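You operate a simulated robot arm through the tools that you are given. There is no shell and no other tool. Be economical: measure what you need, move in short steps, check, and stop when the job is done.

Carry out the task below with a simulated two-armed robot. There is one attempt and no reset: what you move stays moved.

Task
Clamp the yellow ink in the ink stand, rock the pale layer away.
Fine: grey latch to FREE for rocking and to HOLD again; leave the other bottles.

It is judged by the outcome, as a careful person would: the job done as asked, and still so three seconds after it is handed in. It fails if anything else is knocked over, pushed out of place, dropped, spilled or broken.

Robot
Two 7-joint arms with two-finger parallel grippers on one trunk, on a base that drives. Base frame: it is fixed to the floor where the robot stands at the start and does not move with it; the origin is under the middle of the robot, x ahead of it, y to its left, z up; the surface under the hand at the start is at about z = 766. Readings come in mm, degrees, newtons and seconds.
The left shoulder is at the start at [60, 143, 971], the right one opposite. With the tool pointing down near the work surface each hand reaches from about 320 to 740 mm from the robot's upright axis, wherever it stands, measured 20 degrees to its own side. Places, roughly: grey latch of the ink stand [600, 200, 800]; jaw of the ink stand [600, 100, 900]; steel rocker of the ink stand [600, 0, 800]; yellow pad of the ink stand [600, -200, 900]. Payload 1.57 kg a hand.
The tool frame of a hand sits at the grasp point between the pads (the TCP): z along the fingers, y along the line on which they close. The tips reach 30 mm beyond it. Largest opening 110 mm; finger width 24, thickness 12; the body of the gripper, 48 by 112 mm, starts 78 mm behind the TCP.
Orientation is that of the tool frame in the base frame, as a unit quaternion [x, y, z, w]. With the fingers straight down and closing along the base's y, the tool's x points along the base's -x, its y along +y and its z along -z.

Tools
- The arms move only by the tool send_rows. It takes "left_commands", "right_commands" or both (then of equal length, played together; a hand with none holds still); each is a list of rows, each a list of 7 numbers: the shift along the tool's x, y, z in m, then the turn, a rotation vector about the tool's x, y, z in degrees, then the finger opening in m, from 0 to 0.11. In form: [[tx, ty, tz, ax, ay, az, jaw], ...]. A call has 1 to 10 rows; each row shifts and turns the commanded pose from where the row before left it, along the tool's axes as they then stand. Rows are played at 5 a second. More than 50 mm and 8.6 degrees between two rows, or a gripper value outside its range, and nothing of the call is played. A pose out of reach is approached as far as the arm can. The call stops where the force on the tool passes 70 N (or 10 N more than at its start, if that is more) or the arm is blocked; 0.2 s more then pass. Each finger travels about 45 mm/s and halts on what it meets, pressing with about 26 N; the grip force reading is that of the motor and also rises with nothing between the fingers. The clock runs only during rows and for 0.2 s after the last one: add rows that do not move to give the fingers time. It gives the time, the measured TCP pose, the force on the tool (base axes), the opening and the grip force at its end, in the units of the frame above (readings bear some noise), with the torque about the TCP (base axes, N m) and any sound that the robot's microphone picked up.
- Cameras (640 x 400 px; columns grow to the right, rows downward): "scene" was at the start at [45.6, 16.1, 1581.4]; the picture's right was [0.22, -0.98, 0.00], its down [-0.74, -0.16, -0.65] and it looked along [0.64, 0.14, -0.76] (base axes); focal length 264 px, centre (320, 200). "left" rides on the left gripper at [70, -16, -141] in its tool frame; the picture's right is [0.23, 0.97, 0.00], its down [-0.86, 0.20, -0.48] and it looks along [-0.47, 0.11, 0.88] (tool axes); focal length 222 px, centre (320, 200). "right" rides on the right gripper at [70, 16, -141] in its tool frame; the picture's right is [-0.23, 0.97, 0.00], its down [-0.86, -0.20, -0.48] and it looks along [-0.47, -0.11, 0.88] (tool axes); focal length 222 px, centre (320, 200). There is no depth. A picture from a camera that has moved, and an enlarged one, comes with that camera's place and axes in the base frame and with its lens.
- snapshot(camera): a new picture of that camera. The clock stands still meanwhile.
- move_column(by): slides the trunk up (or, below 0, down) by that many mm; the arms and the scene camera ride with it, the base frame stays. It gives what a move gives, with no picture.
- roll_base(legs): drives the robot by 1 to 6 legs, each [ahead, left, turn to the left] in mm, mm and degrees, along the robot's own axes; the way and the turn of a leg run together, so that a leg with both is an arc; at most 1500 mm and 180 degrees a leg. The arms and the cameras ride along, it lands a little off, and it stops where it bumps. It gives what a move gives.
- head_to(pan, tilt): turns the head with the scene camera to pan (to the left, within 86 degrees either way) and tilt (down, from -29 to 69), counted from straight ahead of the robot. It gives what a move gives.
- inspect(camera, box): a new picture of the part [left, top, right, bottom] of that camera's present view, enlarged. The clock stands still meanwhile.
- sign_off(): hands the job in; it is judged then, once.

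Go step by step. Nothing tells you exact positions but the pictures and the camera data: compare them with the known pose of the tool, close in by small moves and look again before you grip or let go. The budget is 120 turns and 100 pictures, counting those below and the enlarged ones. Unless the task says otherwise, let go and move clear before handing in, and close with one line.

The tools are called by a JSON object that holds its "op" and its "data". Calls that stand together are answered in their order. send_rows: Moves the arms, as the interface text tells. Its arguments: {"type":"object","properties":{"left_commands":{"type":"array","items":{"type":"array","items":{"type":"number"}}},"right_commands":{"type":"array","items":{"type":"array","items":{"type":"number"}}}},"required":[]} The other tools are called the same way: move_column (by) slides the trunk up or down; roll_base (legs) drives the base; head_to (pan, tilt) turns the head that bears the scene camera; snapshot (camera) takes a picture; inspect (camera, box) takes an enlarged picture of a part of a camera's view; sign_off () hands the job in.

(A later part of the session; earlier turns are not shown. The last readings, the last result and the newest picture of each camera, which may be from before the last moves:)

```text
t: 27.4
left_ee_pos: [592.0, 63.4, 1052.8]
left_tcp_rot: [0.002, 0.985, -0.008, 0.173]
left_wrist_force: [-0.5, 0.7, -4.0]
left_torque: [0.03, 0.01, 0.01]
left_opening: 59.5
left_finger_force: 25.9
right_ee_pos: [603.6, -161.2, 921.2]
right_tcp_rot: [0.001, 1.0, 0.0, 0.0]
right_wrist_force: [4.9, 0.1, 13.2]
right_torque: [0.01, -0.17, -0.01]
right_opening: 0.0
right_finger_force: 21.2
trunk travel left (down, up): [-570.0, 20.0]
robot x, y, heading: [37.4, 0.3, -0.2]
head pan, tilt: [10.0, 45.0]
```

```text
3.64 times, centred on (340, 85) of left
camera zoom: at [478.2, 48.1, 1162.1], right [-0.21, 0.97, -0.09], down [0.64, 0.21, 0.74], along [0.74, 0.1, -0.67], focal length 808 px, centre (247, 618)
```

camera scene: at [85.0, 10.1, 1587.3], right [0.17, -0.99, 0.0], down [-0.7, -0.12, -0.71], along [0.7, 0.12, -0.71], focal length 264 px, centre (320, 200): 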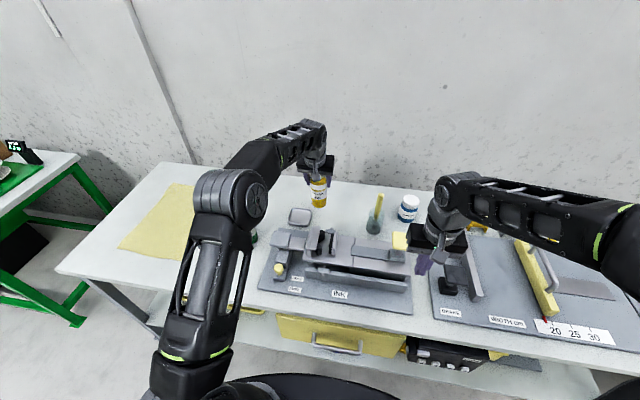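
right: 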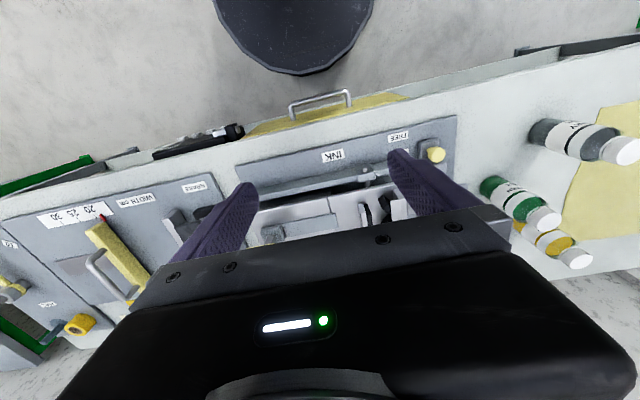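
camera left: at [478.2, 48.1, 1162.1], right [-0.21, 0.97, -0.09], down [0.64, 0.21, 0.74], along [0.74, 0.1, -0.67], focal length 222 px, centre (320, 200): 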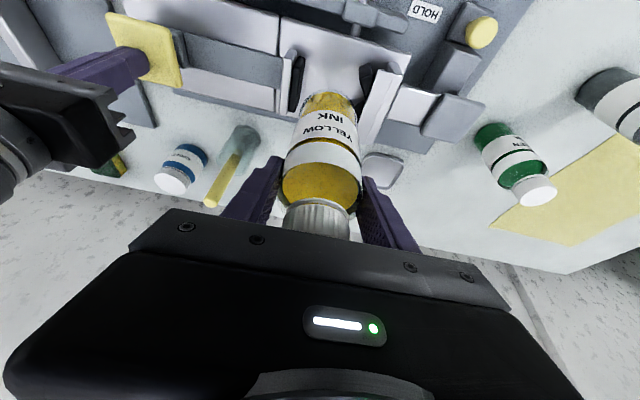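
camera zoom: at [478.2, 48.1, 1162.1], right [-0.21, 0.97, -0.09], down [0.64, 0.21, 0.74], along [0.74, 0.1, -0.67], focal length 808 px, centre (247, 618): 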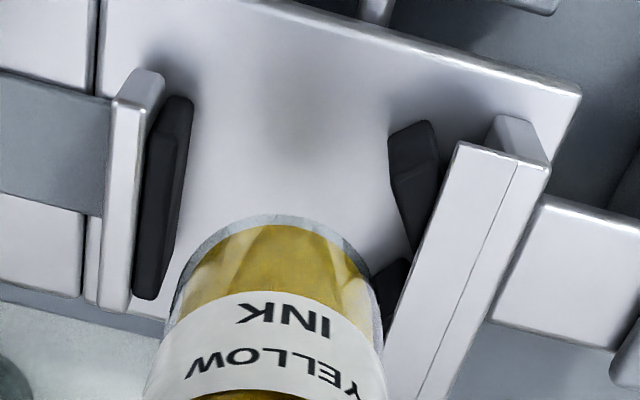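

The bottle lines up with the gap (V notch ≈[592, 102], flat pad face ≈ y 25). I lower it 65 mm and check.

{"op": "send_rows", "data": {"left_commands": [[0.0068, -0.001, 0.0188, 0, 0, 0, 0.045], [0.0068, 0, 0.0188, 0, 0, 0, 0.045], [0.0051, 0, 0.0141, 0, 0, 0, 0.045], [0.0034, 0, 0.0094, 0, 0, 0, 0.045]]}}

{"op": "snapshot", "data": {"camera": "left"}}

{"op": "inspect", "data": {"camera": "scene", "box": [280, 180, 400, 280]}}

```text
t: 28.4
left_ee_pos: [589.8, 60.1, 987.7]
left_tcp_rot: [0.002, 0.985, -0.007, 0.172]
left_wrist_force: [0.3, -0.3, -3.5]
left_torque: [0.02, -0.01, 0.02]
left_opening: 59.5
left_finger_force: 25.7
right_ee_pos: [604.4, -162.9, 921.8]
right_tcp_rot: [0.002, 1.0, 0.0, 0.0]
right_wrist_force: [2.7, 0.5, 12.5]
right_torque: [0.02, -0.04, 0.04]
right_opening: 0.0
right_finger_force: 21.7
trunk travel left (down, up): [-570.0, 20.0]
robot x, y, heading: [34.0, -1.7, -0.2]
head pan, tilt: [10.0, 45.0]
```

```text
62 pictures are left
camera left: at [477.1, 44.3, 1096.4], right [-0.21, 0.97, -0.09], down [0.64, 0.21, 0.74], along [0.74, 0.09, -0.67], focal length 222 px, centre (320, 200)
```

left: 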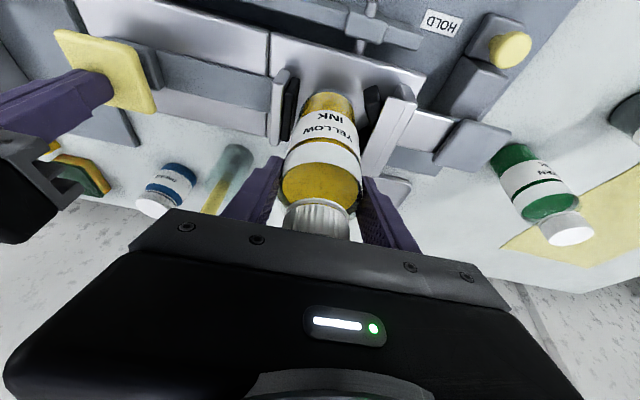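

```text
4.00 times, centred on (340, 230) of scene
camera zoom: at [84.1, 11.6, 1587.4], right [0.17, -0.99, 0.0], down [-0.7, -0.12, -0.71], along [0.7, 0.12, -0.71], focal length 1057 px, centre (240, 80)
```

zoom: 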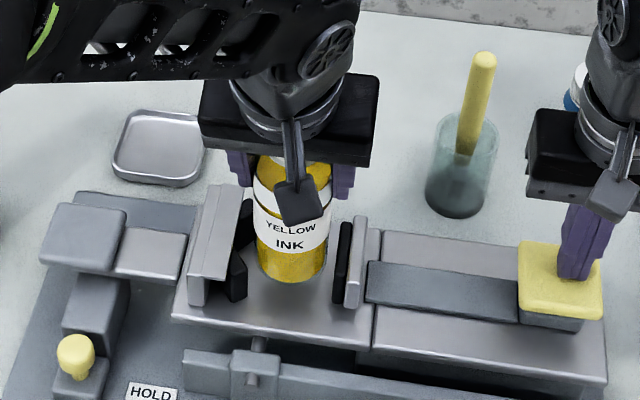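

The bottle is between the jaws with room on both sides. I lower in small steps until it rests on the plate.

{"op": "send_rows", "data": {"left_commands": [[0.0034, 0, 0.0094, 0, 0, 0, 0.045], [0.0017, 0, 0.0047, 0, 0, 0, 0.045], [0.001, 0, 0.0028, 0, 0, 0, 0.045], [0.001, 0, 0.0028, 0, 0, 0, 0.045]]}}

{"op": "inspect", "data": {"camera": "left", "box": [240, 60, 440, 200]}}

```text
t: 29.4
left_ee_pos: [588.1, 59.1, 968.1]
left_tcp_rot: [0.001, 0.985, -0.008, 0.172]
left_wrist_force: [-0.7, -0.4, -4.7]
left_torque: [-0.01, 0.04, 0.0]
left_opening: 59.7
left_finger_force: 26.1
right_ee_pos: [604.2, -161.4, 921.1]
right_tcp_rot: [0.001, 1.0, 0.0, 0.0]
right_wrist_force: [1.4, 1.2, 12.0]
right_torque: [0.02, -0.06, 0.05]
right_opening: 0.2
right_finger_force: 21.4
trunk travel left (down, up): [-570.0, 20.0]
robot x, y, heading: [33.3, -1.0, 0.2]
head pan, tilt: [10.0, 45.0]
```

```text
2.86 times, centred on (340, 130) of left
camera zoom: at [476.0, 43.8, 1076.2], right [-0.21, 0.97, -0.09], down [0.64, 0.21, 0.74], along [0.74, 0.1, -0.67], focal length 635 px, centre (263, 400)
```

zoom: 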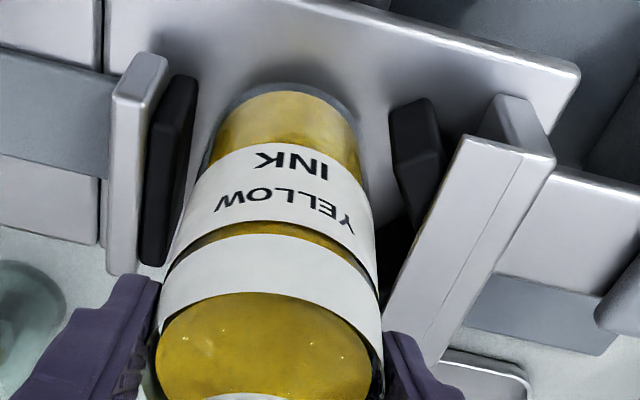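

{"op": "send_rows", "data": {"left_commands": [[-0.002, 0.001, 0.0038, 0, 0, 0, 0.045], [0.001, 0, 0.0028, 0, 0, 0, 0.045], [0.001, 0, 0.0028, 0, 0, 0, 0.045]]}}

{"op": "inspect", "data": {"camera": "scene", "box": [295, 195, 385, 265]}}

```text
t: 30.2
left_ee_pos: [593.8, 60.6, 958.1]
left_tcp_rot: [0.002, 0.985, -0.007, 0.173]
left_wrist_force: [-0.6, 0.2, -4.7]
left_torque: [-0.02, -0.02, -0.02]
left_opening: 59.5
left_finger_force: 25.8
right_ee_pos: [603.9, -161.6, 919.9]
right_tcp_rot: [0.001, 1.0, 0.0, 0.0]
right_wrist_force: [0.9, 1.6, 12.6]
right_torque: [0.07, -0.02, 0.03]
right_opening: 0.1
right_finger_force: 21.6
trunk travel left (down, up): [-570.0, 20.0]
robot x, y, heading: [36.2, -1.5, -0.1]
head pan, tilt: [10.0, 45.0]
```

```text
5.71 times, centred on (340, 230) of scene
camera zoom: at [83.8, 11.6, 1587.4], right [0.17, -0.99, 0.0], down [-0.7, -0.12, -0.71], along [0.7, 0.12, -0.71], focal length 1510 px, centre (206, 29)
```

zoom: 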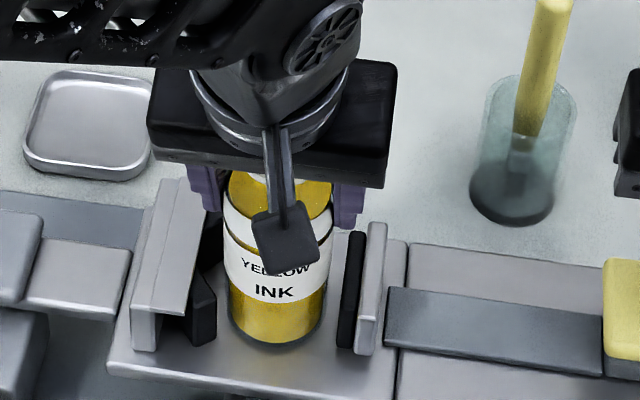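

{"op": "send_rows", "data": {"left_commands": [[0.001, 0, 0.0028, 0, 0, 0, 0.045], [0.0007, 0, 0.0019, 0, 0, 0, 0.045]]}}

```text
t: 30.8
left_ee_pos: [594.1, 59.0, 956.7]
left_tcp_rot: [0.002, 0.984, -0.008, 0.175]
left_wrist_force: [-2.4, 2.1, 15.6]
left_torque: [0.59, 0.44, 0.01]
left_opening: 59.3
left_finger_force: 26.2
right_ee_pos: [604.5, -161.7, 922.8]
right_tcp_rot: [0.0, 1.0, 0.0, 0.001]
right_wrist_force: [4.9, 1.3, 12.2]
right_torque: [0.02, -0.07, 0.0]
right_opening: 0.0
right_finger_force: 20.5
trunk travel left (down, up): [-570.0, 20.0]
robot x, y, heading: [33.4, -4.6, -0.2]
head pan, tilt: [10.0, 45.0]
```

Contact. I check that it is the bottle on the plate and not a finger on the jaw.

{"op": "inspect", "data": {"camera": "left", "box": [220, 60, 440, 220]}}

{"op": "inspect", "data": {"camera": "scene", "box": [305, 205, 365, 260]}}

```text
2.50 times, centred on (330, 140) of left
camera zoom: at [479.7, 44.8, 1065.0], right [-0.21, 0.97, -0.09], down [0.64, 0.21, 0.74], along [0.74, 0.09, -0.67], focal length 555 px, centre (295, 350)
```

zoom: 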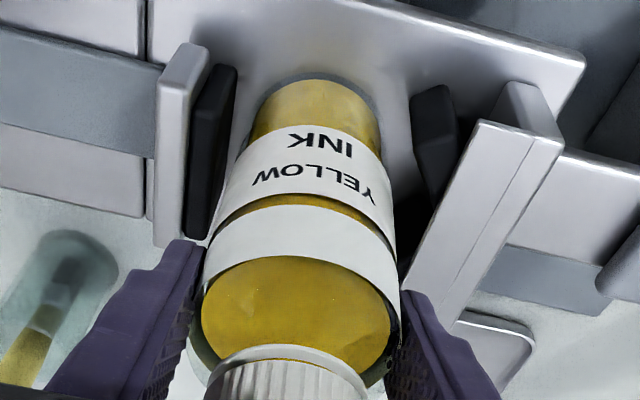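

```text
7.27 times, centred on (335, 232) of scene
camera zoom: at [82.3, 11.6, 1587.8], right [0.17, -0.99, 0.0], down [-0.7, -0.12, -0.71], along [0.7, 0.12, -0.71], focal length 1921 px, centre (211, -36)
```

zoom: 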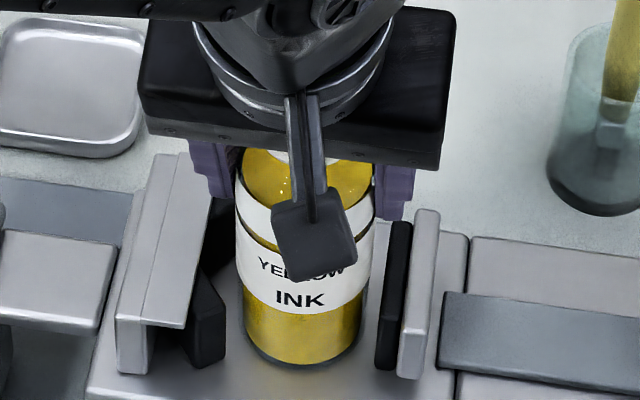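

The torque fits the bottle's base resting on the plate. I open the left fingers just a little as a guard and look.

{"op": "send_rows", "data": {"left_commands": [[-0.0005, 0, -0.0015, 0, 0, 0, 0.06], [0, 0, 0, 0, 0, 0, 0.068], [0, 0, 0, 0, 0, 0, 0.074], [0, 0, 0, 0, 0, 0, 0.074]]}}

{"op": "snapshot", "data": {"camera": "left"}}

```text
t: 31.8
left_ee_pos: [592.5, 60.7, 956.2]
left_tcp_rot: [0.001, 0.985, -0.008, 0.174]
left_wrist_force: [0.5, 0.0, -0.9]
left_torque: [0.01, 0.0, -0.01]
left_opening: 73.9
left_finger_force: 0.1
right_ee_pos: [602.9, -161.4, 919.8]
right_tcp_rot: [0.002, 1.0, 0.0, -0.001]
right_wrist_force: [2.1, 1.0, 11.3]
right_torque: [-0.01, -0.06, -0.01]
right_opening: 0.0
right_finger_force: 21.1
trunk travel left (down, up): [-570.0, 20.0]
robot x, y, heading: [33.8, -4.3, 0.0]
head pan, tilt: [10.0, 45.0]
```

```text
56 pictures are left
camera left: at [479.7, 44.8, 1065.2], right [-0.21, 0.97, -0.09], down [0.64, 0.21, 0.74], along [0.74, 0.09, -0.67], focal length 222 px, centre (320, 200)
```

left: 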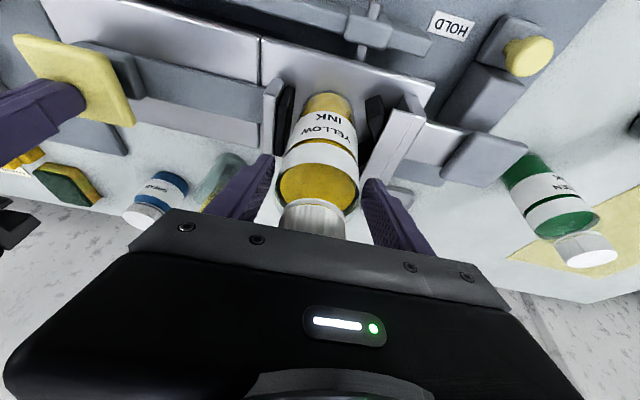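

The bottle stands free between the jaws. Now I slowly release the pad so the jaw closes on it.

{"op": "send_rows", "data": {"right_commands": [[0, 0, -0.005, 0, 0, 0, 0], [0, 0, -0.005, 0, 0, 0, 0], [0, 0, -0.005, 0, 0, 0, 0], [0, 0, -0.005, 0, 0, 0, 0], [0, 0, -0.01, 0, 0, 0, 0], [0, 0, -0.01, 0, 0, 0, 0], [0, 0, -0.02, 0, 0, 0, 0]]}}

{"op": "snapshot", "data": {"camera": "left"}}

{"op": "inspect", "data": {"camera": "scene", "box": [280, 180, 420, 290]}}

```text
t: 33.4
left_ee_pos: [592.9, 60.1, 956.2]
left_tcp_rot: [0.001, 0.985, -0.007, 0.172]
left_wrist_force: [-0.2, 7.7, 2.2]
left_torque: [0.29, 0.01, 0.04]
left_opening: 80.7
left_finger_force: 3.7
right_ee_pos: [603.2, -160.1, 980.3]
right_tcp_rot: [0.0, 1.0, 0.0, -0.001]
right_wrist_force: [0.4, 0.7, 0.5]
right_torque: [-0.01, 0.01, 0.04]
right_opening: 0.0
right_finger_force: 21.3
trunk travel left (down, up): [-570.0, 20.0]
robot x, y, heading: [35.6, -0.9, -0.1]
head pan, tilt: [10.0, 45.0]
```

```text
55 pictures are left
camera left: at [479.9, 45.5, 1065.0], right [-0.21, 0.97, -0.09], down [0.64, 0.21, 0.74], along [0.74, 0.1, -0.67], focal length 222 px, centre (320, 200)
```

left: 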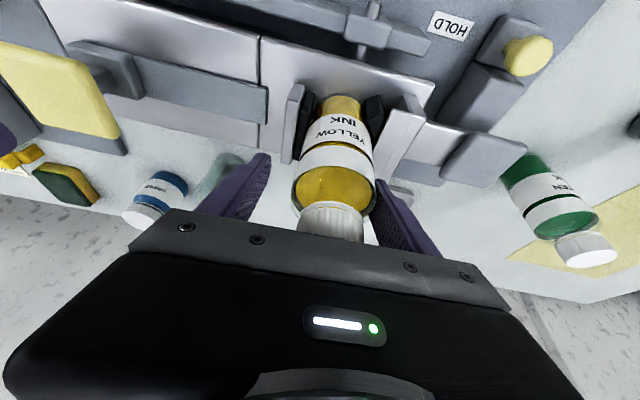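

```text
3.64 times, centred on (350, 235) of scene
camera zoom: at [84.0, 12.2, 1587.4], right [0.17, -0.99, 0.0], down [-0.7, -0.12, -0.71], along [0.7, 0.12, -0.71], focal length 961 px, centre (211, 73)
```

zoom: 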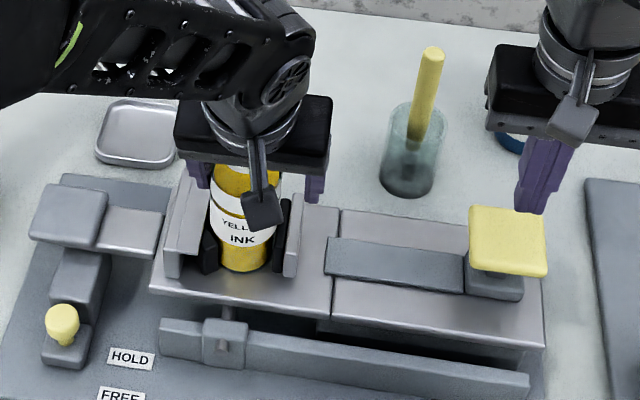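

Clamped; the bottle leans on the left finger, so I follow +y, open wider, and check that it seats.

{"op": "send_rows", "data": {"left_commands": [[0, 0.008, 0, 0, 0, 0, 0.085], [0, 0.002, 0, 0, 0, 0, 0.1], [0, 0, 0, 0, 0, 0, 0.1]]}}

{"op": "snapshot", "data": {"camera": "left"}}

```text
t: 34.2
left_ee_pos: [593.4, 70.3, 955.1]
left_tcp_rot: [0.002, 0.985, -0.008, 0.172]
left_wrist_force: [-1.0, 0.3, -0.7]
left_torque: [0.0, 0.0, -0.01]
left_opening: 100.0
left_finger_force: 0.1
right_ee_pos: [603.4, -161.3, 980.7]
right_tcp_rot: [0.001, 1.0, 0.0, 0.001]
right_wrist_force: [0.1, -0.5, -0.2]
right_torque: [-0.03, -0.04, 0.0]
right_opening: 0.0
right_finger_force: 21.5
trunk travel left (down, up): [-570.0, 20.0]
robot x, y, heading: [35.7, -4.0, -0.1]
head pan, tilt: [10.0, 45.0]
```

```text
53 pictures are left
camera left: at [479.6, 54.7, 1064.2], right [-0.21, 0.97, -0.09], down [0.64, 0.21, 0.74], along [0.74, 0.09, -0.67], focal length 222 px, centre (320, 200)
```

left: 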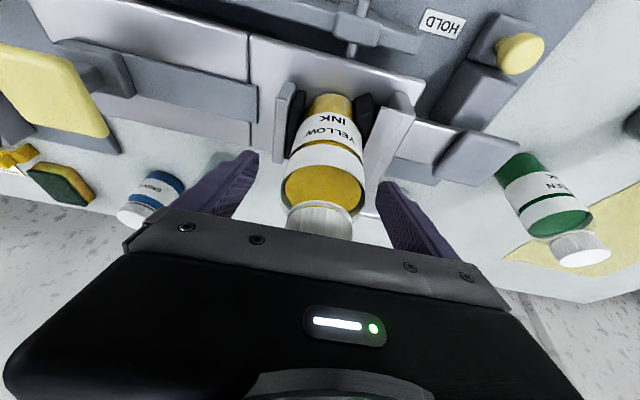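

The bottle sits clamped. I retreat the left hand back along its axis, then inspect.

{"op": "send_rows", "data": {"left_commands": [[0, 0, -0.03, 0, 0, 0, 0.1], [0, 0, -0.04, 0, 0, 0, 0.1], [0, 0, -0.04, 0, 0, 0, 0.1], [0, 0, -0.02, 0, 7, 0, 0.1], [0.04, 0, -0.0, 0, 7, 0, 0.08], [0.04, 0.02, -0.0, 0, 6, 0, 0.06], [0.02, 0.04, -0.0, 0, 0, 0, 0.0], [0.02, 0.04, -0.0, 0, 0, 0, 0.0]]}}

{"op": "inspect", "data": {"camera": "scene", "box": [260, 180, 420, 300]}}

{"op": "inspect", "data": {"camera": "scene", "box": [300, 190, 364, 255]}}

```text
t: 36.0
left_ee_pos: [426.7, 174.6, 1062.4]
left_tcp_rot: [0.005, 1.0, -0.007, -0.002]
left_wrist_force: [-0.6, 0.0, 0.0]
left_torque: [0.0, -0.03, -0.02]
left_opening: 15.7
left_finger_force: 0.3
right_ee_pos: [603.2, -160.6, 979.7]
right_tcp_rot: [0.001, 1.0, 0.0, 0.0]
right_wrist_force: [0.3, 0.6, 0.4]
right_torque: [0.02, 0.03, -0.07]
right_opening: 0.0
right_finger_force: 21.0
trunk travel left (down, up): [-570.0, 20.0]
robot x, y, heading: [33.4, 0.2, -0.0]
head pan, tilt: [10.0, 45.0]
```

```text
3.33 times, centred on (340, 240) of scene
camera zoom: at [83.8, 11.9, 1587.4], right [0.17, -0.99, 0.0], down [-0.7, -0.12, -0.71], along [0.7, 0.12, -0.71], focal length 881 px, centre (253, 67)
```

zoom: 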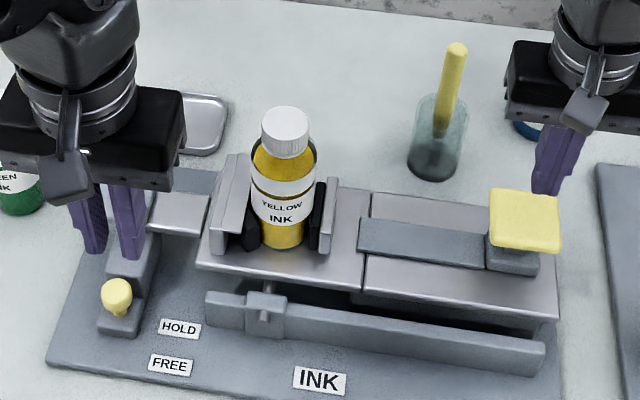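

```text
6.15 times, centred on (332, 222) of scene
camera zoom: at [83.8, 11.9, 1587.4], right [0.17, -0.99, 0.0], down [-0.7, -0.12, -0.71], along [0.7, 0.12, -0.71], focal length 1626 px, centre (246, 62)
```

zoom: 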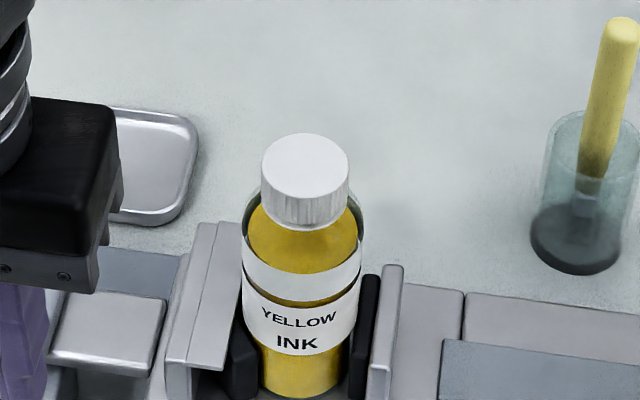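

The bottle is firmly in the jaw. Next the latch: its knob is near [505, 218, 823]; I look at it with the left camera.

{"op": "snapshot", "data": {"camera": "left"}}

{"op": "inspect", "data": {"camera": "left", "box": [260, 60, 420, 180]}}

```text
50 pictures are left
camera left: at [357.7, 159.2, 1202.7], right [-0.22, 0.98, -0.01], down [0.86, 0.2, 0.47], along [0.46, 0.09, -0.88], focal length 222 px, centre (320, 200)
```

left: 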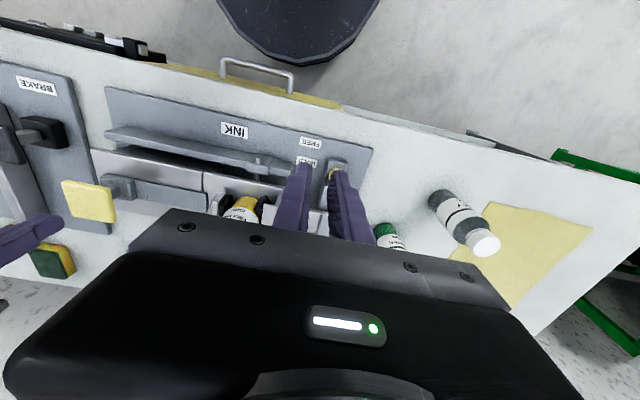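

```text
3.33 times, centred on (340, 120) of left
camera zoom: at [357.7, 159.2, 1202.7], right [-0.22, 0.98, -0.01], down [0.86, 0.2, 0.47], along [0.46, 0.09, -0.88], focal length 740 px, centre (253, 467)
```

zoom: 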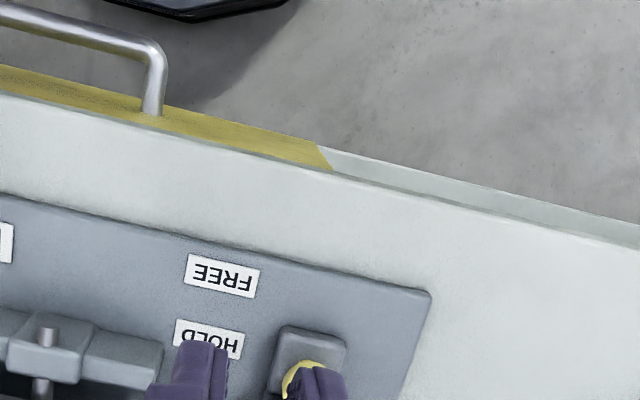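

I move above the knob with the fingers opened 60 mm and stop at z 900 to check.

{"op": "send_rows", "data": {"left_commands": [[-0.039, 0.0215, 0, 0, 0, 0, 0.03], [-0.039, 0.0215, 0, 0, 0, 0, 0.06], [0, 0, 0.04, 0, 0, 0, 0.06], [0, 0, 0.04, 0, 0, 0, 0.06], [0, 0, 0.04, 0, 0, 0, 0.06], [0, 0, 0.04, 0, 0, 0, 0.06]]}}

{"op": "snapshot", "data": {"camera": "left"}}

{"op": "inspect", "data": {"camera": "scene", "box": [230, 180, 350, 310]}}

```text
t: 37.4
left_ee_pos: [509.2, 213.1, 903.4]
left_tcp_rot: [0.003, 1.0, -0.007, -0.002]
left_wrist_force: [0.0, -0.6, -0.5]
left_torque: [0.02, 0.03, 0.0]
left_opening: 60.0
left_finger_force: 0.0
right_ee_pos: [603.3, -161.0, 979.7]
right_tcp_rot: [0.001, 1.0, 0.001, -0.001]
right_wrist_force: [0.1, 0.6, 0.2]
right_torque: [-0.01, -0.02, 0.02]
right_opening: 0.1
right_finger_force: 21.1
trunk travel left (down, up): [-570.0, 20.0]
robot x, y, heading: [33.3, 1.3, 0.1]
head pan, tilt: [10.0, 45.0]
```

```text
48 pictures are left
camera left: at [440.4, 197.5, 1044.9], right [-0.22, 0.97, -0.01], down [0.86, 0.2, 0.47], along [0.46, 0.09, -0.88], focal length 222 px, centre (320, 200)
```

left: 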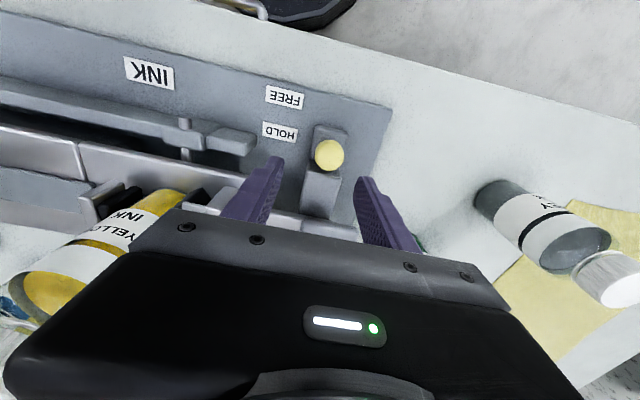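

```text
3.08 times, centred on (290, 245) of scene
camera zoom: at [85.3, 11.3, 1587.4], right [0.17, -0.99, 0.0], down [-0.7, -0.12, -0.71], along [0.7, 0.12, -0.71], focal length 813 px, centre (412, 62)
```

zoom: 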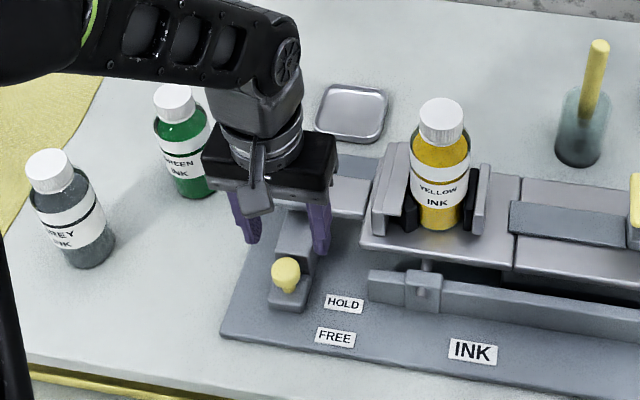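

The knob is at about [502, 217, 825]. I straddle it with only the fingertips, staying above its foot, and grip.

{"op": "send_rows", "data": {"left_commands": [[0.01, 0.004, 0.03, 0, 0, 0, 0.06], [0.0, 0, 0.02, 0, 0, 0, 0.06], [0, 0, 0.014, 0, 0, 0, 0.06], [0, 0, 0, 0, 0, 0, 0.03], [0, 0, 0, 0, 0, 0, 0.012], [0, 0, 0, 0, 0, 0, 0.012], [0, 0, 0, 0, 0, 0, 0.012]]}}

{"op": "snapshot", "data": {"camera": "left"}}

{"op": "inspect", "data": {"camera": "scene", "box": [230, 200, 350, 310]}}

```text
t: 39.0
left_ee_pos: [497.4, 221.6, 837.2]
left_tcp_rot: [0.001, 1.0, -0.005, -0.002]
left_wrist_force: [0.6, 25.6, 3.1]
left_torque: [0.61, -0.1, 0.21]
left_opening: 28.9
left_finger_force: 32.4
right_ee_pos: [603.6, -159.7, 979.0]
right_tcp_rot: [0.0, 1.0, -0.001, 0.0]
right_wrist_force: [-0.5, -0.3, -1.0]
right_torque: [-0.03, -0.01, -0.01]
right_opening: 0.0
right_finger_force: 21.9
trunk travel left (down, up): [-570.0, 20.0]
robot x, y, heading: [36.4, -1.8, -0.2]
head pan, tilt: [10.0, 45.0]
```

```text
46 pictures are left
camera left: at [428.7, 205.0, 978.4], right [-0.23, 0.97, -0.01], down [0.86, 0.2, 0.47], along [0.46, 0.1, -0.88], focal length 222 px, centre (320, 200)
```

left: 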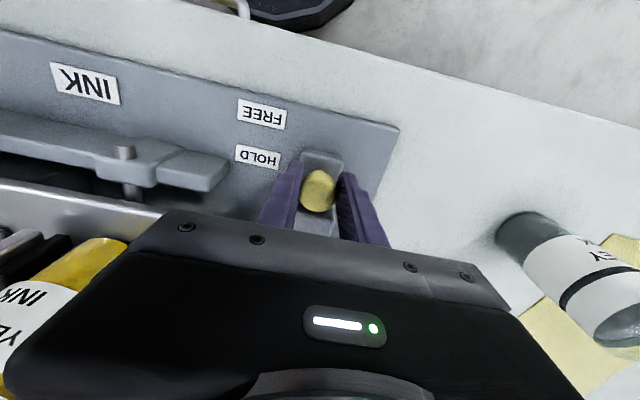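

```text
3.64 times, centred on (290, 255) of scene
camera zoom: at [84.3, 14.4, 1587.4], right [0.17, -0.99, 0.0], down [-0.7, -0.12, -0.71], along [0.7, 0.12, -0.71], focal length 961 px, centre (429, 0)
```

zoom: 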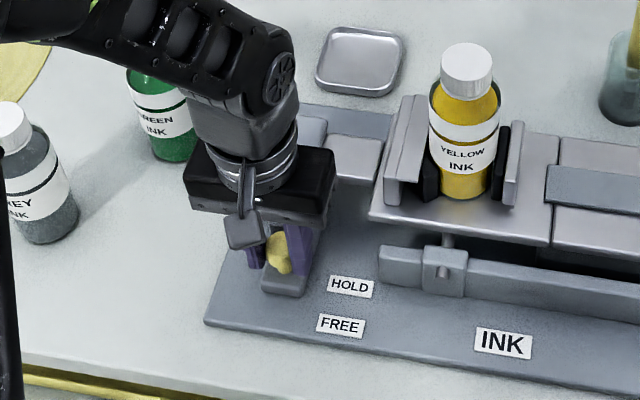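

The knob is gripped, its centre really near y 221.6 (hence the side force). I re-centre the hand by +4 mm, then pull the latch toward FREE.

{"op": "send_rows", "data": {"left_commands": [[0, 0.004, 0, 0, 0, 0, 0.012], [0.006, 0, 0, 0, 0, 0, 0.012], [0.006, 0, 0, 0, 0, 0, 0.012]]}}

{"op": "snapshot", "data": {"camera": "left"}}

```text
t: 39.8
left_ee_pos: [486.4, 220.8, 837.6]
left_tcp_rot: [0.002, 1.0, -0.008, -0.001]
left_wrist_force: [0.5, 17.9, 4.3]
left_torque: [0.4, -0.14, 0.02]
left_opening: 28.4
left_finger_force: 38.8
right_ee_pos: [602.5, -161.1, 979.8]
right_tcp_rot: [0.001, 1.0, -0.001, 0.0]
right_wrist_force: [-0.1, 0.4, -0.5]
right_torque: [-0.02, -0.02, -0.01]
right_opening: 0.3
right_finger_force: 21.1
trunk travel left (down, up): [-570.0, 20.0]
robot x, y, heading: [30.3, -0.0, -0.2]
head pan, tilt: [10.0, 45.0]
```

```text
44 pictures are left
camera left: at [417.1, 205.6, 978.3], right [-0.22, 0.97, -0.01], down [0.86, 0.2, 0.47], along [0.47, 0.09, -0.88], focal length 222 px, centre (320, 200)
```

left: 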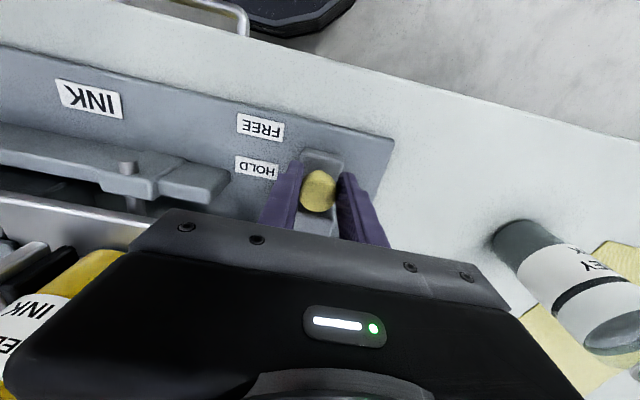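

The latch slides freely with the hand. I continue toward FREE.

{"op": "send_rows", "data": {"left_commands": [[0.006, 0.002, 0, 0, 0, 0, 0.012], [0.006, 0, 0, 0, 0, 0, 0.012], [0.006, 0, 0, 0, 0, 0, 0.012], [0.005, 0, 0, 0, 0, 0, 0.012]]}}

{"op": "snapshot", "data": {"camera": "left"}}

{"op": "inspect", "data": {"camera": "scene", "box": [230, 200, 370, 310]}}

```text
t: 40.8
left_ee_pos: [463.1, 220.4, 837.5]
left_tcp_rot: [0.004, 1.0, -0.007, -0.002]
left_wrist_force: [0.0, -3.6, -9.1]
left_torque: [-0.19, -0.75, -0.09]
left_opening: 28.6
left_finger_force: 39.3
right_ee_pos: [602.9, -161.8, 978.3]
right_tcp_rot: [0.002, 1.0, 0.0, 0.0]
right_wrist_force: [0.0, -0.6, 0.0]
right_torque: [0.0, 0.03, 0.01]
right_opening: 0.2
right_finger_force: 21.1
trunk travel left (down, up): [-570.0, 20.0]
robot x, y, heading: [32.6, -4.6, -0.1]
head pan, tilt: [10.0, 45.0]
```

```text
43 pictures are left
camera left: at [394.3, 205.9, 978.5], right [-0.22, 0.98, -0.01], down [0.86, 0.2, 0.47], along [0.46, 0.09, -0.88], focal length 222 px, centre (320, 200)
```

left: 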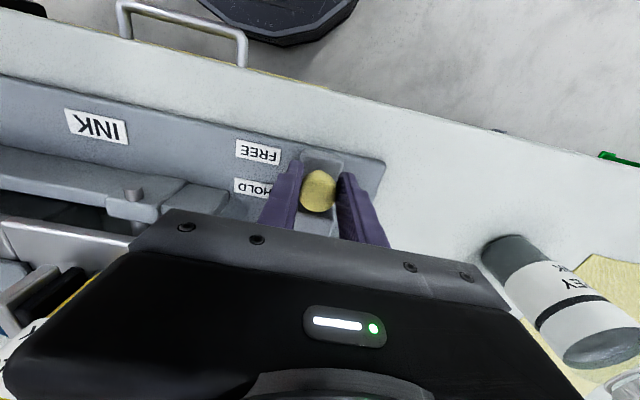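

```text
3.64 times, centred on (300, 255) of scene
camera zoom: at [84.9, 10.9, 1587.2], right [0.17, -0.99, 0.0], down [-0.7, -0.12, -0.71], along [0.7, 0.12, -0.71], focal length 961 px, centre (393, 0)
```

zoom: 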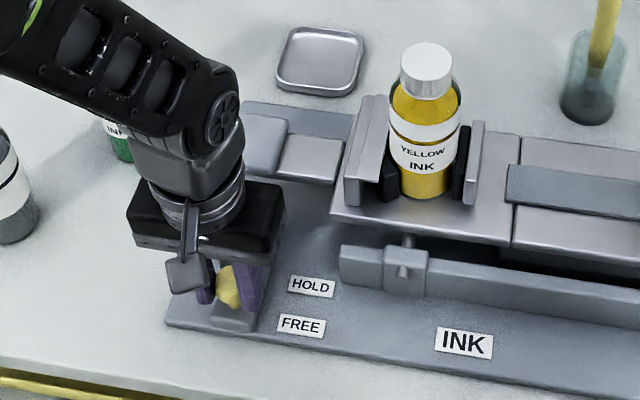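

{"op": "send_rows", "data": {"left_commands": [[0.004, 0, 0, 0, 0, 0, 0.012], [0.004, 0, 0, 0, 0, 0, 0.012]]}}

{"op": "inspect", "data": {"camera": "scene", "box": [230, 200, 370, 310]}}

```text
t: 41.4
left_ee_pos: [458.4, 220.7, 837.2]
left_tcp_rot: [0.003, 1.0, -0.007, -0.002]
left_wrist_force: [7.9, -12.3, -19.3]
left_torque: [-0.25, 0.71, -0.1]
left_opening: 28.8
left_finger_force: 38.9
right_ee_pos: [603.4, -162.3, 979.3]
right_tcp_rot: [0.002, 1.0, 0.0, 0.0]
right_wrist_force: [0.0, 0.2, 0.0]
right_torque: [-0.01, -0.01, 0.0]
right_opening: 0.0
right_finger_force: 21.5
trunk travel left (down, up): [-570.0, 20.0]
robot x, y, heading: [30.9, 0.8, -0.3]
head pan, tilt: [10.0, 45.0]
```

```text
3.64 times, centred on (300, 255) of scene
camera zoom: at [87.0, 10.2, 1587.1], right [0.17, -0.99, 0.0], down [-0.7, -0.12, -0.71], along [0.7, 0.12, -0.71], focal length 961 px, centre (393, 0)
```

zoom: 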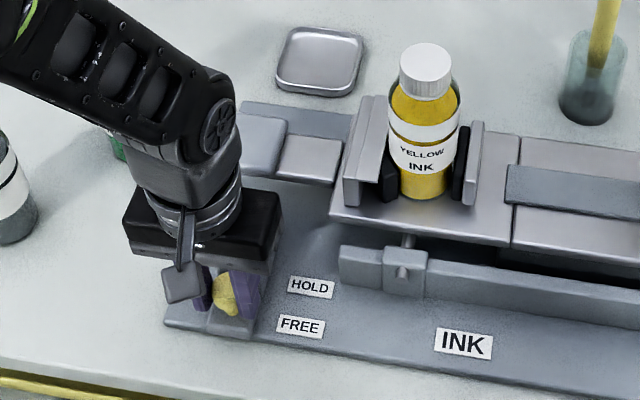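

The latch meets its stop at FREE. I release, go up, and check both ends of the latch.

{"op": "send_rows", "data": {"left_commands": [[0, 0, 0, 0, 0, 0, 0.05], [0, 0, 0, 0, 0, 0, 0.06], [0, 0, -0.03, 0, 0, 0, 0.06], [0, 0, -0.045, 0, 0, 0, 0.06], [0.02, 0, -0.045, 0, 0, 0, 0.06], [0.03, 0, -0.04, 0, 0, 0, 0.06], [0.03, 0.03, 0, 0, 0, 0, 0.06], [0, 0.045, 0, 0, 0, 0, 0.06]]}}

{"op": "inspect", "data": {"camera": "scene", "box": [250, 190, 430, 310]}}

{"op": "inspect", "data": {"camera": "scene", "box": [270, 210, 350, 280]}}

```text
t: 43.2
left_ee_pos: [377.4, 298.9, 994.7]
left_tcp_rot: [0.003, 1.0, -0.008, 0.0]
left_wrist_force: [0.2, 0.3, 0.0]
left_torque: [-0.01, 0.0, -0.03]
left_opening: 59.8
left_finger_force: 0.1
right_ee_pos: [603.9, -159.9, 978.7]
right_tcp_rot: [0.001, 1.0, 0.0, 0.0]
right_wrist_force: [0.2, 0.4, -0.6]
right_torque: [-0.05, -0.01, 0.02]
right_opening: 0.1
right_finger_force: 20.6
trunk travel left (down, up): [-570.0, 20.0]
robot x, y, heading: [31.9, -1.5, -0.1]
head pan, tilt: [10.0, 45.0]
```

```text
3.33 times, centred on (340, 250) of scene
camera zoom: at [84.8, 11.8, 1587.3], right [0.17, -0.99, 0.0], down [-0.7, -0.12, -0.71], along [0.7, 0.12, -0.71], focal length 881 px, centre (253, 33)
```

zoom: 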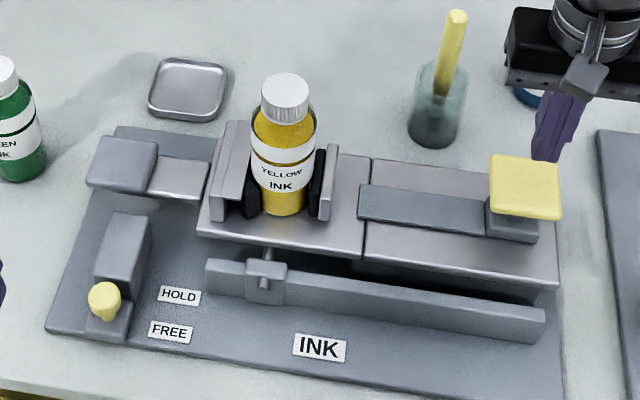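

```text
5.71 times, centred on (310, 245) of scene
camera zoom: at [84.8, 11.8, 1587.3], right [0.17, -0.99, 0.0], down [-0.7, -0.12, -0.71], along [0.7, 0.12, -0.71], focal length 1510 px, centre (377, -57)
```

zoom: 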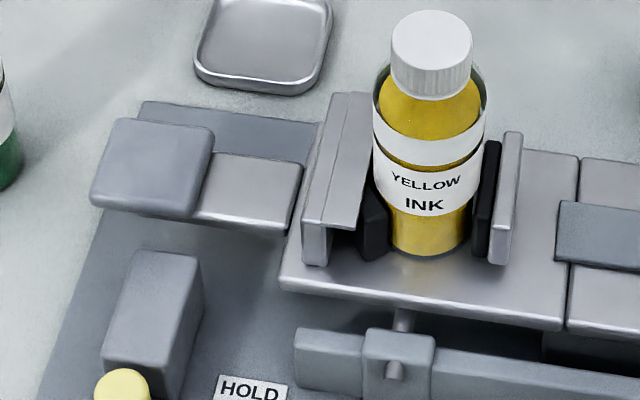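

The latch block has been drawn out from under the steel tongue to FREE. The tongue ends in a grey plate near [592, 230, 858]; I bring the closed left fingers above it.

{"op": "send_rows", "data": {"left_commands": [[-0.043, -0.0134, 0, 0, 0, 0, 0.0], [-0.043, -0.0134, 0, 0, 0, 0, 0.0], [-0.043, -0.0134, 0, 0, 0, 0, 0.0], [-0.043, -0.0134, 0, 0, 0, 0, 0.0], [-0.043, -0.0134, 0, 0, 0, 0, 0.0], [0, 0, 0.04, 0, 0, 0, 0], [0, 0, 0.025, 0, 0, 0, 0]]}}

{"op": "snapshot", "data": {"camera": "left"}}

{"op": "inspect", "data": {"camera": "scene", "box": [250, 170, 370, 290]}}

```text
t: 44.8
left_ee_pos: [592.1, 229.8, 933.2]
left_tcp_rot: [0.003, 1.0, -0.007, -0.002]
left_wrist_force: [0.1, -0.2, 0.5]
left_torque: [0.03, 0.03, 0.02]
left_opening: 0.0
left_finger_force: 21.4
right_ee_pos: [602.9, -161.9, 980.1]
right_tcp_rot: [0.001, 1.0, 0.0, -0.001]
right_wrist_force: [0.5, -0.4, 0.1]
right_torque: [-0.02, 0.01, 0.01]
right_opening: 0.1
right_finger_force: 21.3
trunk travel left (down, up): [-570.0, 20.0]
robot x, y, heading: [38.2, 0.3, -0.1]
head pan, tilt: [10.0, 45.0]
```

```text
38 pictures are left
camera left: at [522.7, 213.9, 1074.3], right [-0.22, 0.98, -0.01], down [0.86, 0.2, 0.47], along [0.46, 0.09, -0.88], focal length 222 px, centre (320, 200)
```

left: 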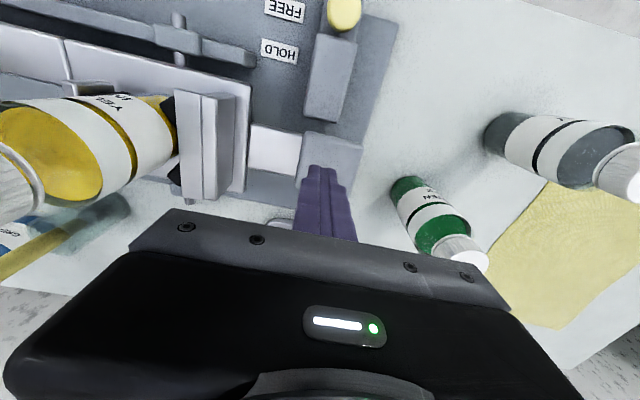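

```text
3.33 times, centred on (310, 230) of scene
camera zoom: at [85.1, 11.0, 1587.4], right [0.17, -0.99, 0.0], down [-0.7, -0.12, -0.71], along [0.7, 0.12, -0.71], focal length 881 px, centre (353, 100)
```

zoom: 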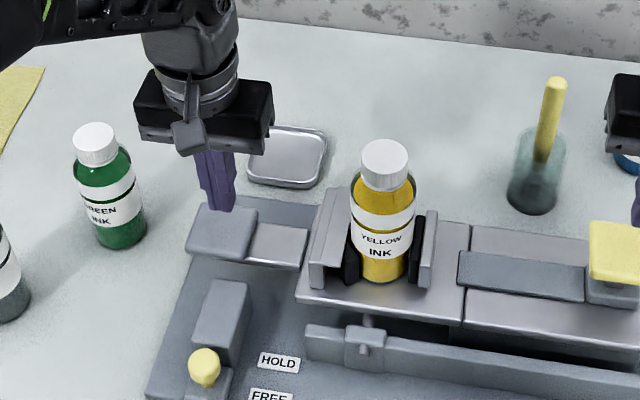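

Over the plate. I press it down gently.

{"op": "send_rows", "data": {"left_commands": [[0.006, 0.003, 0.025, 0, 0, 0, 0], [0, 0, 0.01, 0, 0, 0, 0], [0, 0, 0.006, 0, 0, 0, 0], [0, 0, 0.005, 0, 0, 0, 0]]}}

```text
t: 45.8
left_ee_pos: [584.7, 233.1, 886.6]
left_tcp_rot: [0.004, 1.0, -0.007, -0.001]
left_wrist_force: [0.0, 0.4, -0.3]
left_torque: [0.02, 0.02, -0.02]
left_opening: 0.0
left_finger_force: 21.2
right_ee_pos: [603.0, -160.3, 979.8]
right_tcp_rot: [0.001, 1.0, 0.001, 0.0]
right_wrist_force: [0.0, 0.0, 0.3]
right_torque: [-0.02, -0.03, 0.01]
right_opening: 0.0
right_finger_force: 21.6
trunk travel left (down, up): [-570.0, 20.0]
robot x, y, heading: [34.4, -2.7, -0.2]
head pan, tilt: [10.0, 45.0]
```

{"op": "send_rows", "data": {"left_commands": [[0, 0, 0.005, 0, 0, 0, 0], [0, 0, 0.005, 0, 0, 0, 0], [0, 0, 0.005, 0, 0, 0, 0]]}}

{"op": "inspect", "data": {"camera": "scene", "box": [250, 170, 420, 290]}}

```text
t: 46.6
left_ee_pos: [583.2, 234.4, 872.6]
left_tcp_rot: [0.002, 1.0, -0.006, -0.001]
left_wrist_force: [0.8, 10.0, 9.3]
left_torque: [0.23, -0.04, 0.04]
left_opening: 0.1
left_finger_force: 21.3
right_ee_pos: [603.3, -159.8, 980.4]
right_tcp_rot: [0.001, 1.0, -0.001, 0.0]
right_wrist_force: [-0.6, 0.3, 0.1]
right_torque: [0.01, 0.0, -0.02]
right_opening: 0.0
right_finger_force: 21.6
trunk travel left (down, up): [-570.0, 20.0]
robot x, y, heading: [35.5, -1.2, -0.0]
head pan, tilt: [10.0, 45.0]
```

```text
3.33 times, centred on (335, 230) of scene
camera zoom: at [84.0, 12.4, 1587.4], right [0.17, -0.99, 0.0], down [-0.7, -0.12, -0.71], along [0.7, 0.12, -0.71], focal length 881 px, centre (270, 100)
```

zoom: 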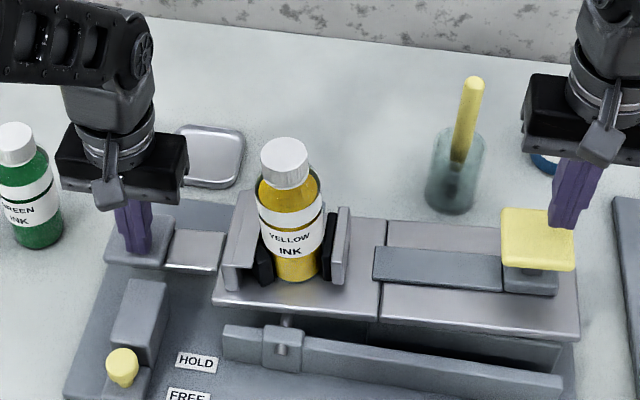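

The rocker tilts with about 9 N. The right end rises, so I take the right hand out of its way first.

{"op": "send_rows", "data": {"right_commands": [[0, 0, -0.04, 0, 0, 0, 0], [0.045, 0, 0, 0, 0, 0, 0], [0.045, 0, 0, 0, 0, 0, 0], [0.045, 0, 0, 0, 0, 0, 0], [0.045, -0.02, 0, 0, 0, 0, 0]]}}

{"op": "send_rows", "data": {"left_commands": [[0, 0, 0.006, 0, 0, 0, 0], [0, 0, 0.006, 0, 0, 0, 0], [0, 0, 0.006, 0, 0, 0, 0], [0, 0, 0.006, 0, 0, 0, 0]]}}

{"op": "inspect", "data": {"camera": "scene", "box": [250, 170, 420, 290]}}

```text
t: 47.8
left_ee_pos: [585.3, 231.5, 872.1]
left_tcp_rot: [0.004, 1.0, -0.008, -0.001]
left_wrist_force: [1.5, 7.7, 8.4]
left_torque: [0.13, -0.06, 0.01]
left_opening: 0.0
left_finger_force: 21.7
right_ee_pos: [419.6, -180.9, 1021.1]
right_tcp_rot: [0.0, 1.0, -0.001, 0.001]
right_wrist_force: [-0.4, -0.2, 0.7]
right_torque: [0.03, -0.01, 0.0]
right_opening: 0.2
right_finger_force: 21.1
trunk travel left (down, up): [-570.0, 20.0]
robot x, y, heading: [34.8, -3.3, -0.2]
head pan, tilt: [10.0, 45.0]
```

```text
t: 48.8
left_ee_pos: [584.8, 234.4, 846.3]
left_tcp_rot: [0.003, 1.0, -0.006, -0.002]
left_wrist_force: [-6.8, 9.6, 8.0]
left_torque: [0.19, 0.15, 0.02]
left_opening: 0.1
left_finger_force: 21.4
right_ee_pos: [419.8, -178.9, 1021.5]
right_tcp_rot: [0.001, 1.0, 0.001, 0.0]
right_wrist_force: [-0.9, -0.4, -0.7]
right_torque: [0.0, 0.01, 0.01]
right_opening: 0.2
right_finger_force: 21.6
trunk travel left (down, up): [-570.0, 20.0]
robot x, y, heading: [30.9, -2.6, -0.2]
head pan, tilt: [10.0, 45.0]
heard: click
```

```text
3.33 times, centred on (335, 230) of scene
camera zoom: at [82.9, 12.1, 1587.4], right [0.17, -0.99, 0.0], down [-0.7, -0.12, -0.71], along [0.7, 0.12, -0.71], focal length 881 px, centre (270, 100)
```

zoom: 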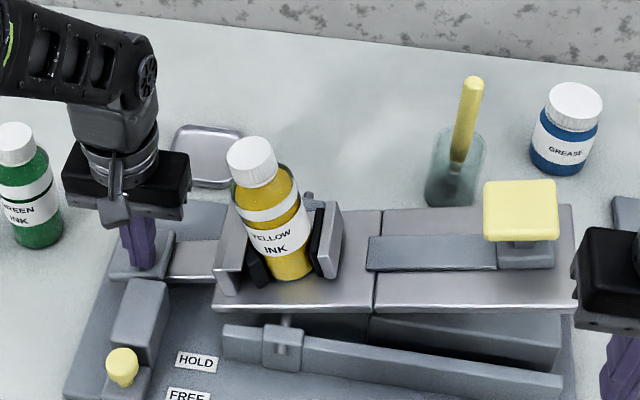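

A click at about 15° of tilt — likely one full stroke. I let it come back up and see whether it returns by itself.

{"op": "send_rows", "data": {"left_commands": [[0, 0, -0.008, 0, 0, 0, 0], [0, 0, -0.008, 0, 0, 0, 0], [0, 0, -0.01, 0, 0, 0, 0], [0, 0, -0.01, 0, 0, 0, 0], [0, 0, -0.01, 0, 0, 0, 0], [0, 0, -0.01, 0, 0, 0, 0]]}}

{"op": "inspect", "data": {"camera": "scene", "box": [250, 170, 420, 290]}}

```text
t: 50.2
left_ee_pos: [585.1, 233.2, 903.1]
left_tcp_rot: [0.002, 1.0, -0.007, -0.001]
left_wrist_force: [0.3, 0.3, 0.2]
left_torque: [-0.01, -0.01, 0.04]
left_opening: 0.1
left_finger_force: 21.0
right_ee_pos: [421.6, -181.0, 1020.7]
right_tcp_rot: [0.001, 1.0, 0.0, 0.0]
right_wrist_force: [0.1, -0.2, -1.2]
right_torque: [0.04, 0.01, 0.0]
right_opening: 0.0
right_finger_force: 21.3
trunk travel left (down, up): [-570.0, 20.0]
robot x, y, heading: [29.6, 2.9, 0.1]
head pan, tilt: [10.0, 45.0]
```

```text
3.33 times, centred on (335, 230) of scene
camera zoom: at [84.4, 11.0, 1587.3], right [0.17, -0.99, 0.0], down [-0.7, -0.12, -0.71], along [0.7, 0.12, -0.71], focal length 881 px, centre (270, 100)
```

zoom: 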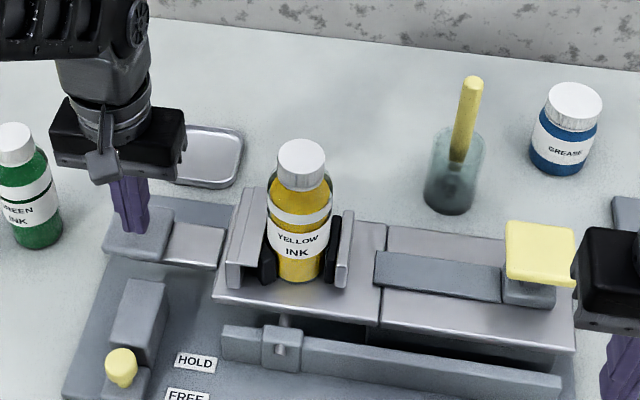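

It springs back by itself. I rock it through several strokes.

{"op": "send_rows", "data": {"left_commands": [[0, 0, 0.012, 0, 0, 0, 0], [0, 0, 0.012, 0, 0, 0, 0], [0, 0, 0.012, 0, 0, 0, 0], [0, 0, 0.012, 0, 0, 0, 0], [0, 0, 0.011, 0, 0, 0, 0], [0, 0, -0.012, 0, 0, 0, 0], [0, 0, -0.012, 0, 0, 0, 0], [0, 0, -0.012, 0, 0, 0, 0], [0, 0, -0.012, 0, 0, 0, 0], [0, 0, -0.011, 0, 0, 0, 0]]}}

{"op": "send_rows", "data": {"left_commands": [[0, 0, 0.012, 0, 0, 0, 0], [0, 0, 0.012, 0, 0, 0, 0], [0, 0, 0.012, 0, 0, 0, 0], [0, 0, 0.012, 0, 0, 0, 0], [0, 0, 0.011, 0, 0, 0, 0], [0, 0, -0.012, 0, 0, 0, 0], [0, 0, -0.012, 0, 0, 0, 0], [0, 0, -0.012, 0, 0, 0, 0], [0, 0, -0.012, 0, 0, 0, 0], [0, 0, -0.011, 0, 0, 0, 0]]}}

{"op": "inspect", "data": {"camera": "scene", "box": [305, 195, 365, 260]}}

```text
t: 52.4
left_ee_pos: [582.9, 232.4, 902.6]
left_tcp_rot: [0.003, 1.0, -0.007, -0.002]
left_wrist_force: [-0.6, 0.2, -0.5]
left_torque: [0.01, -0.02, 0.04]
left_opening: 0.0
left_finger_force: 21.3
right_ee_pos: [421.3, -180.2, 1021.7]
right_tcp_rot: [0.002, 1.0, 0.001, 0.0]
right_wrist_force: [-0.2, -0.8, 0.2]
right_torque: [0.01, -0.03, -0.02]
right_opening: 0.0
right_finger_force: 21.3
trunk travel left (down, up): [-570.0, 20.0]
robot x, y, heading: [34.6, -4.9, -0.2]
head pan, tilt: [10.0, 45.0]
heard: click
```

```text
t: 54.6
left_ee_pos: [585.4, 232.6, 904.8]
left_tcp_rot: [0.004, 1.0, -0.006, -0.001]
left_wrist_force: [-0.1, -0.5, -0.2]
left_torque: [0.01, 0.03, 0.0]
left_opening: 0.0
left_finger_force: 20.9
right_ee_pos: [421.2, -180.4, 1020.7]
right_tcp_rot: [0.001, 1.0, 0.0, 0.0]
right_wrist_force: [0.4, 0.0, 0.4]
right_torque: [-0.02, 0.0, -0.03]
right_opening: 0.1
right_finger_force: 21.6
trunk travel left (down, up): [-570.0, 20.0]
robot x, y, heading: [35.7, -1.6, -0.1]
head pan, tilt: [10.0, 45.0]
heard: click
```

```text
6.15 times, centred on (335, 228) of scene
camera zoom: at [84.2, 10.8, 1587.3], right [0.17, -0.99, 0.0], down [-0.7, -0.12, -0.71], along [0.7, 0.12, -0.71], focal length 1626 px, centre (228, 31)
```

zoom: 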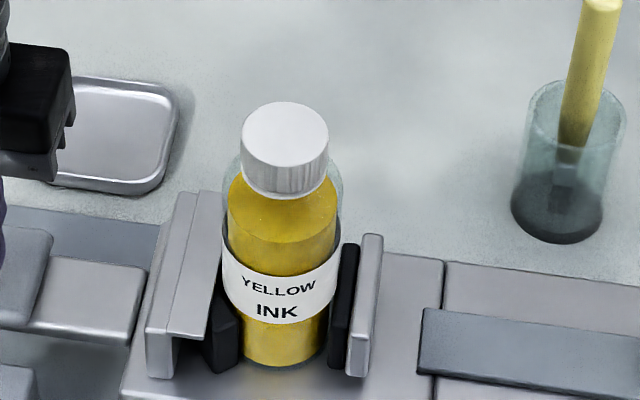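

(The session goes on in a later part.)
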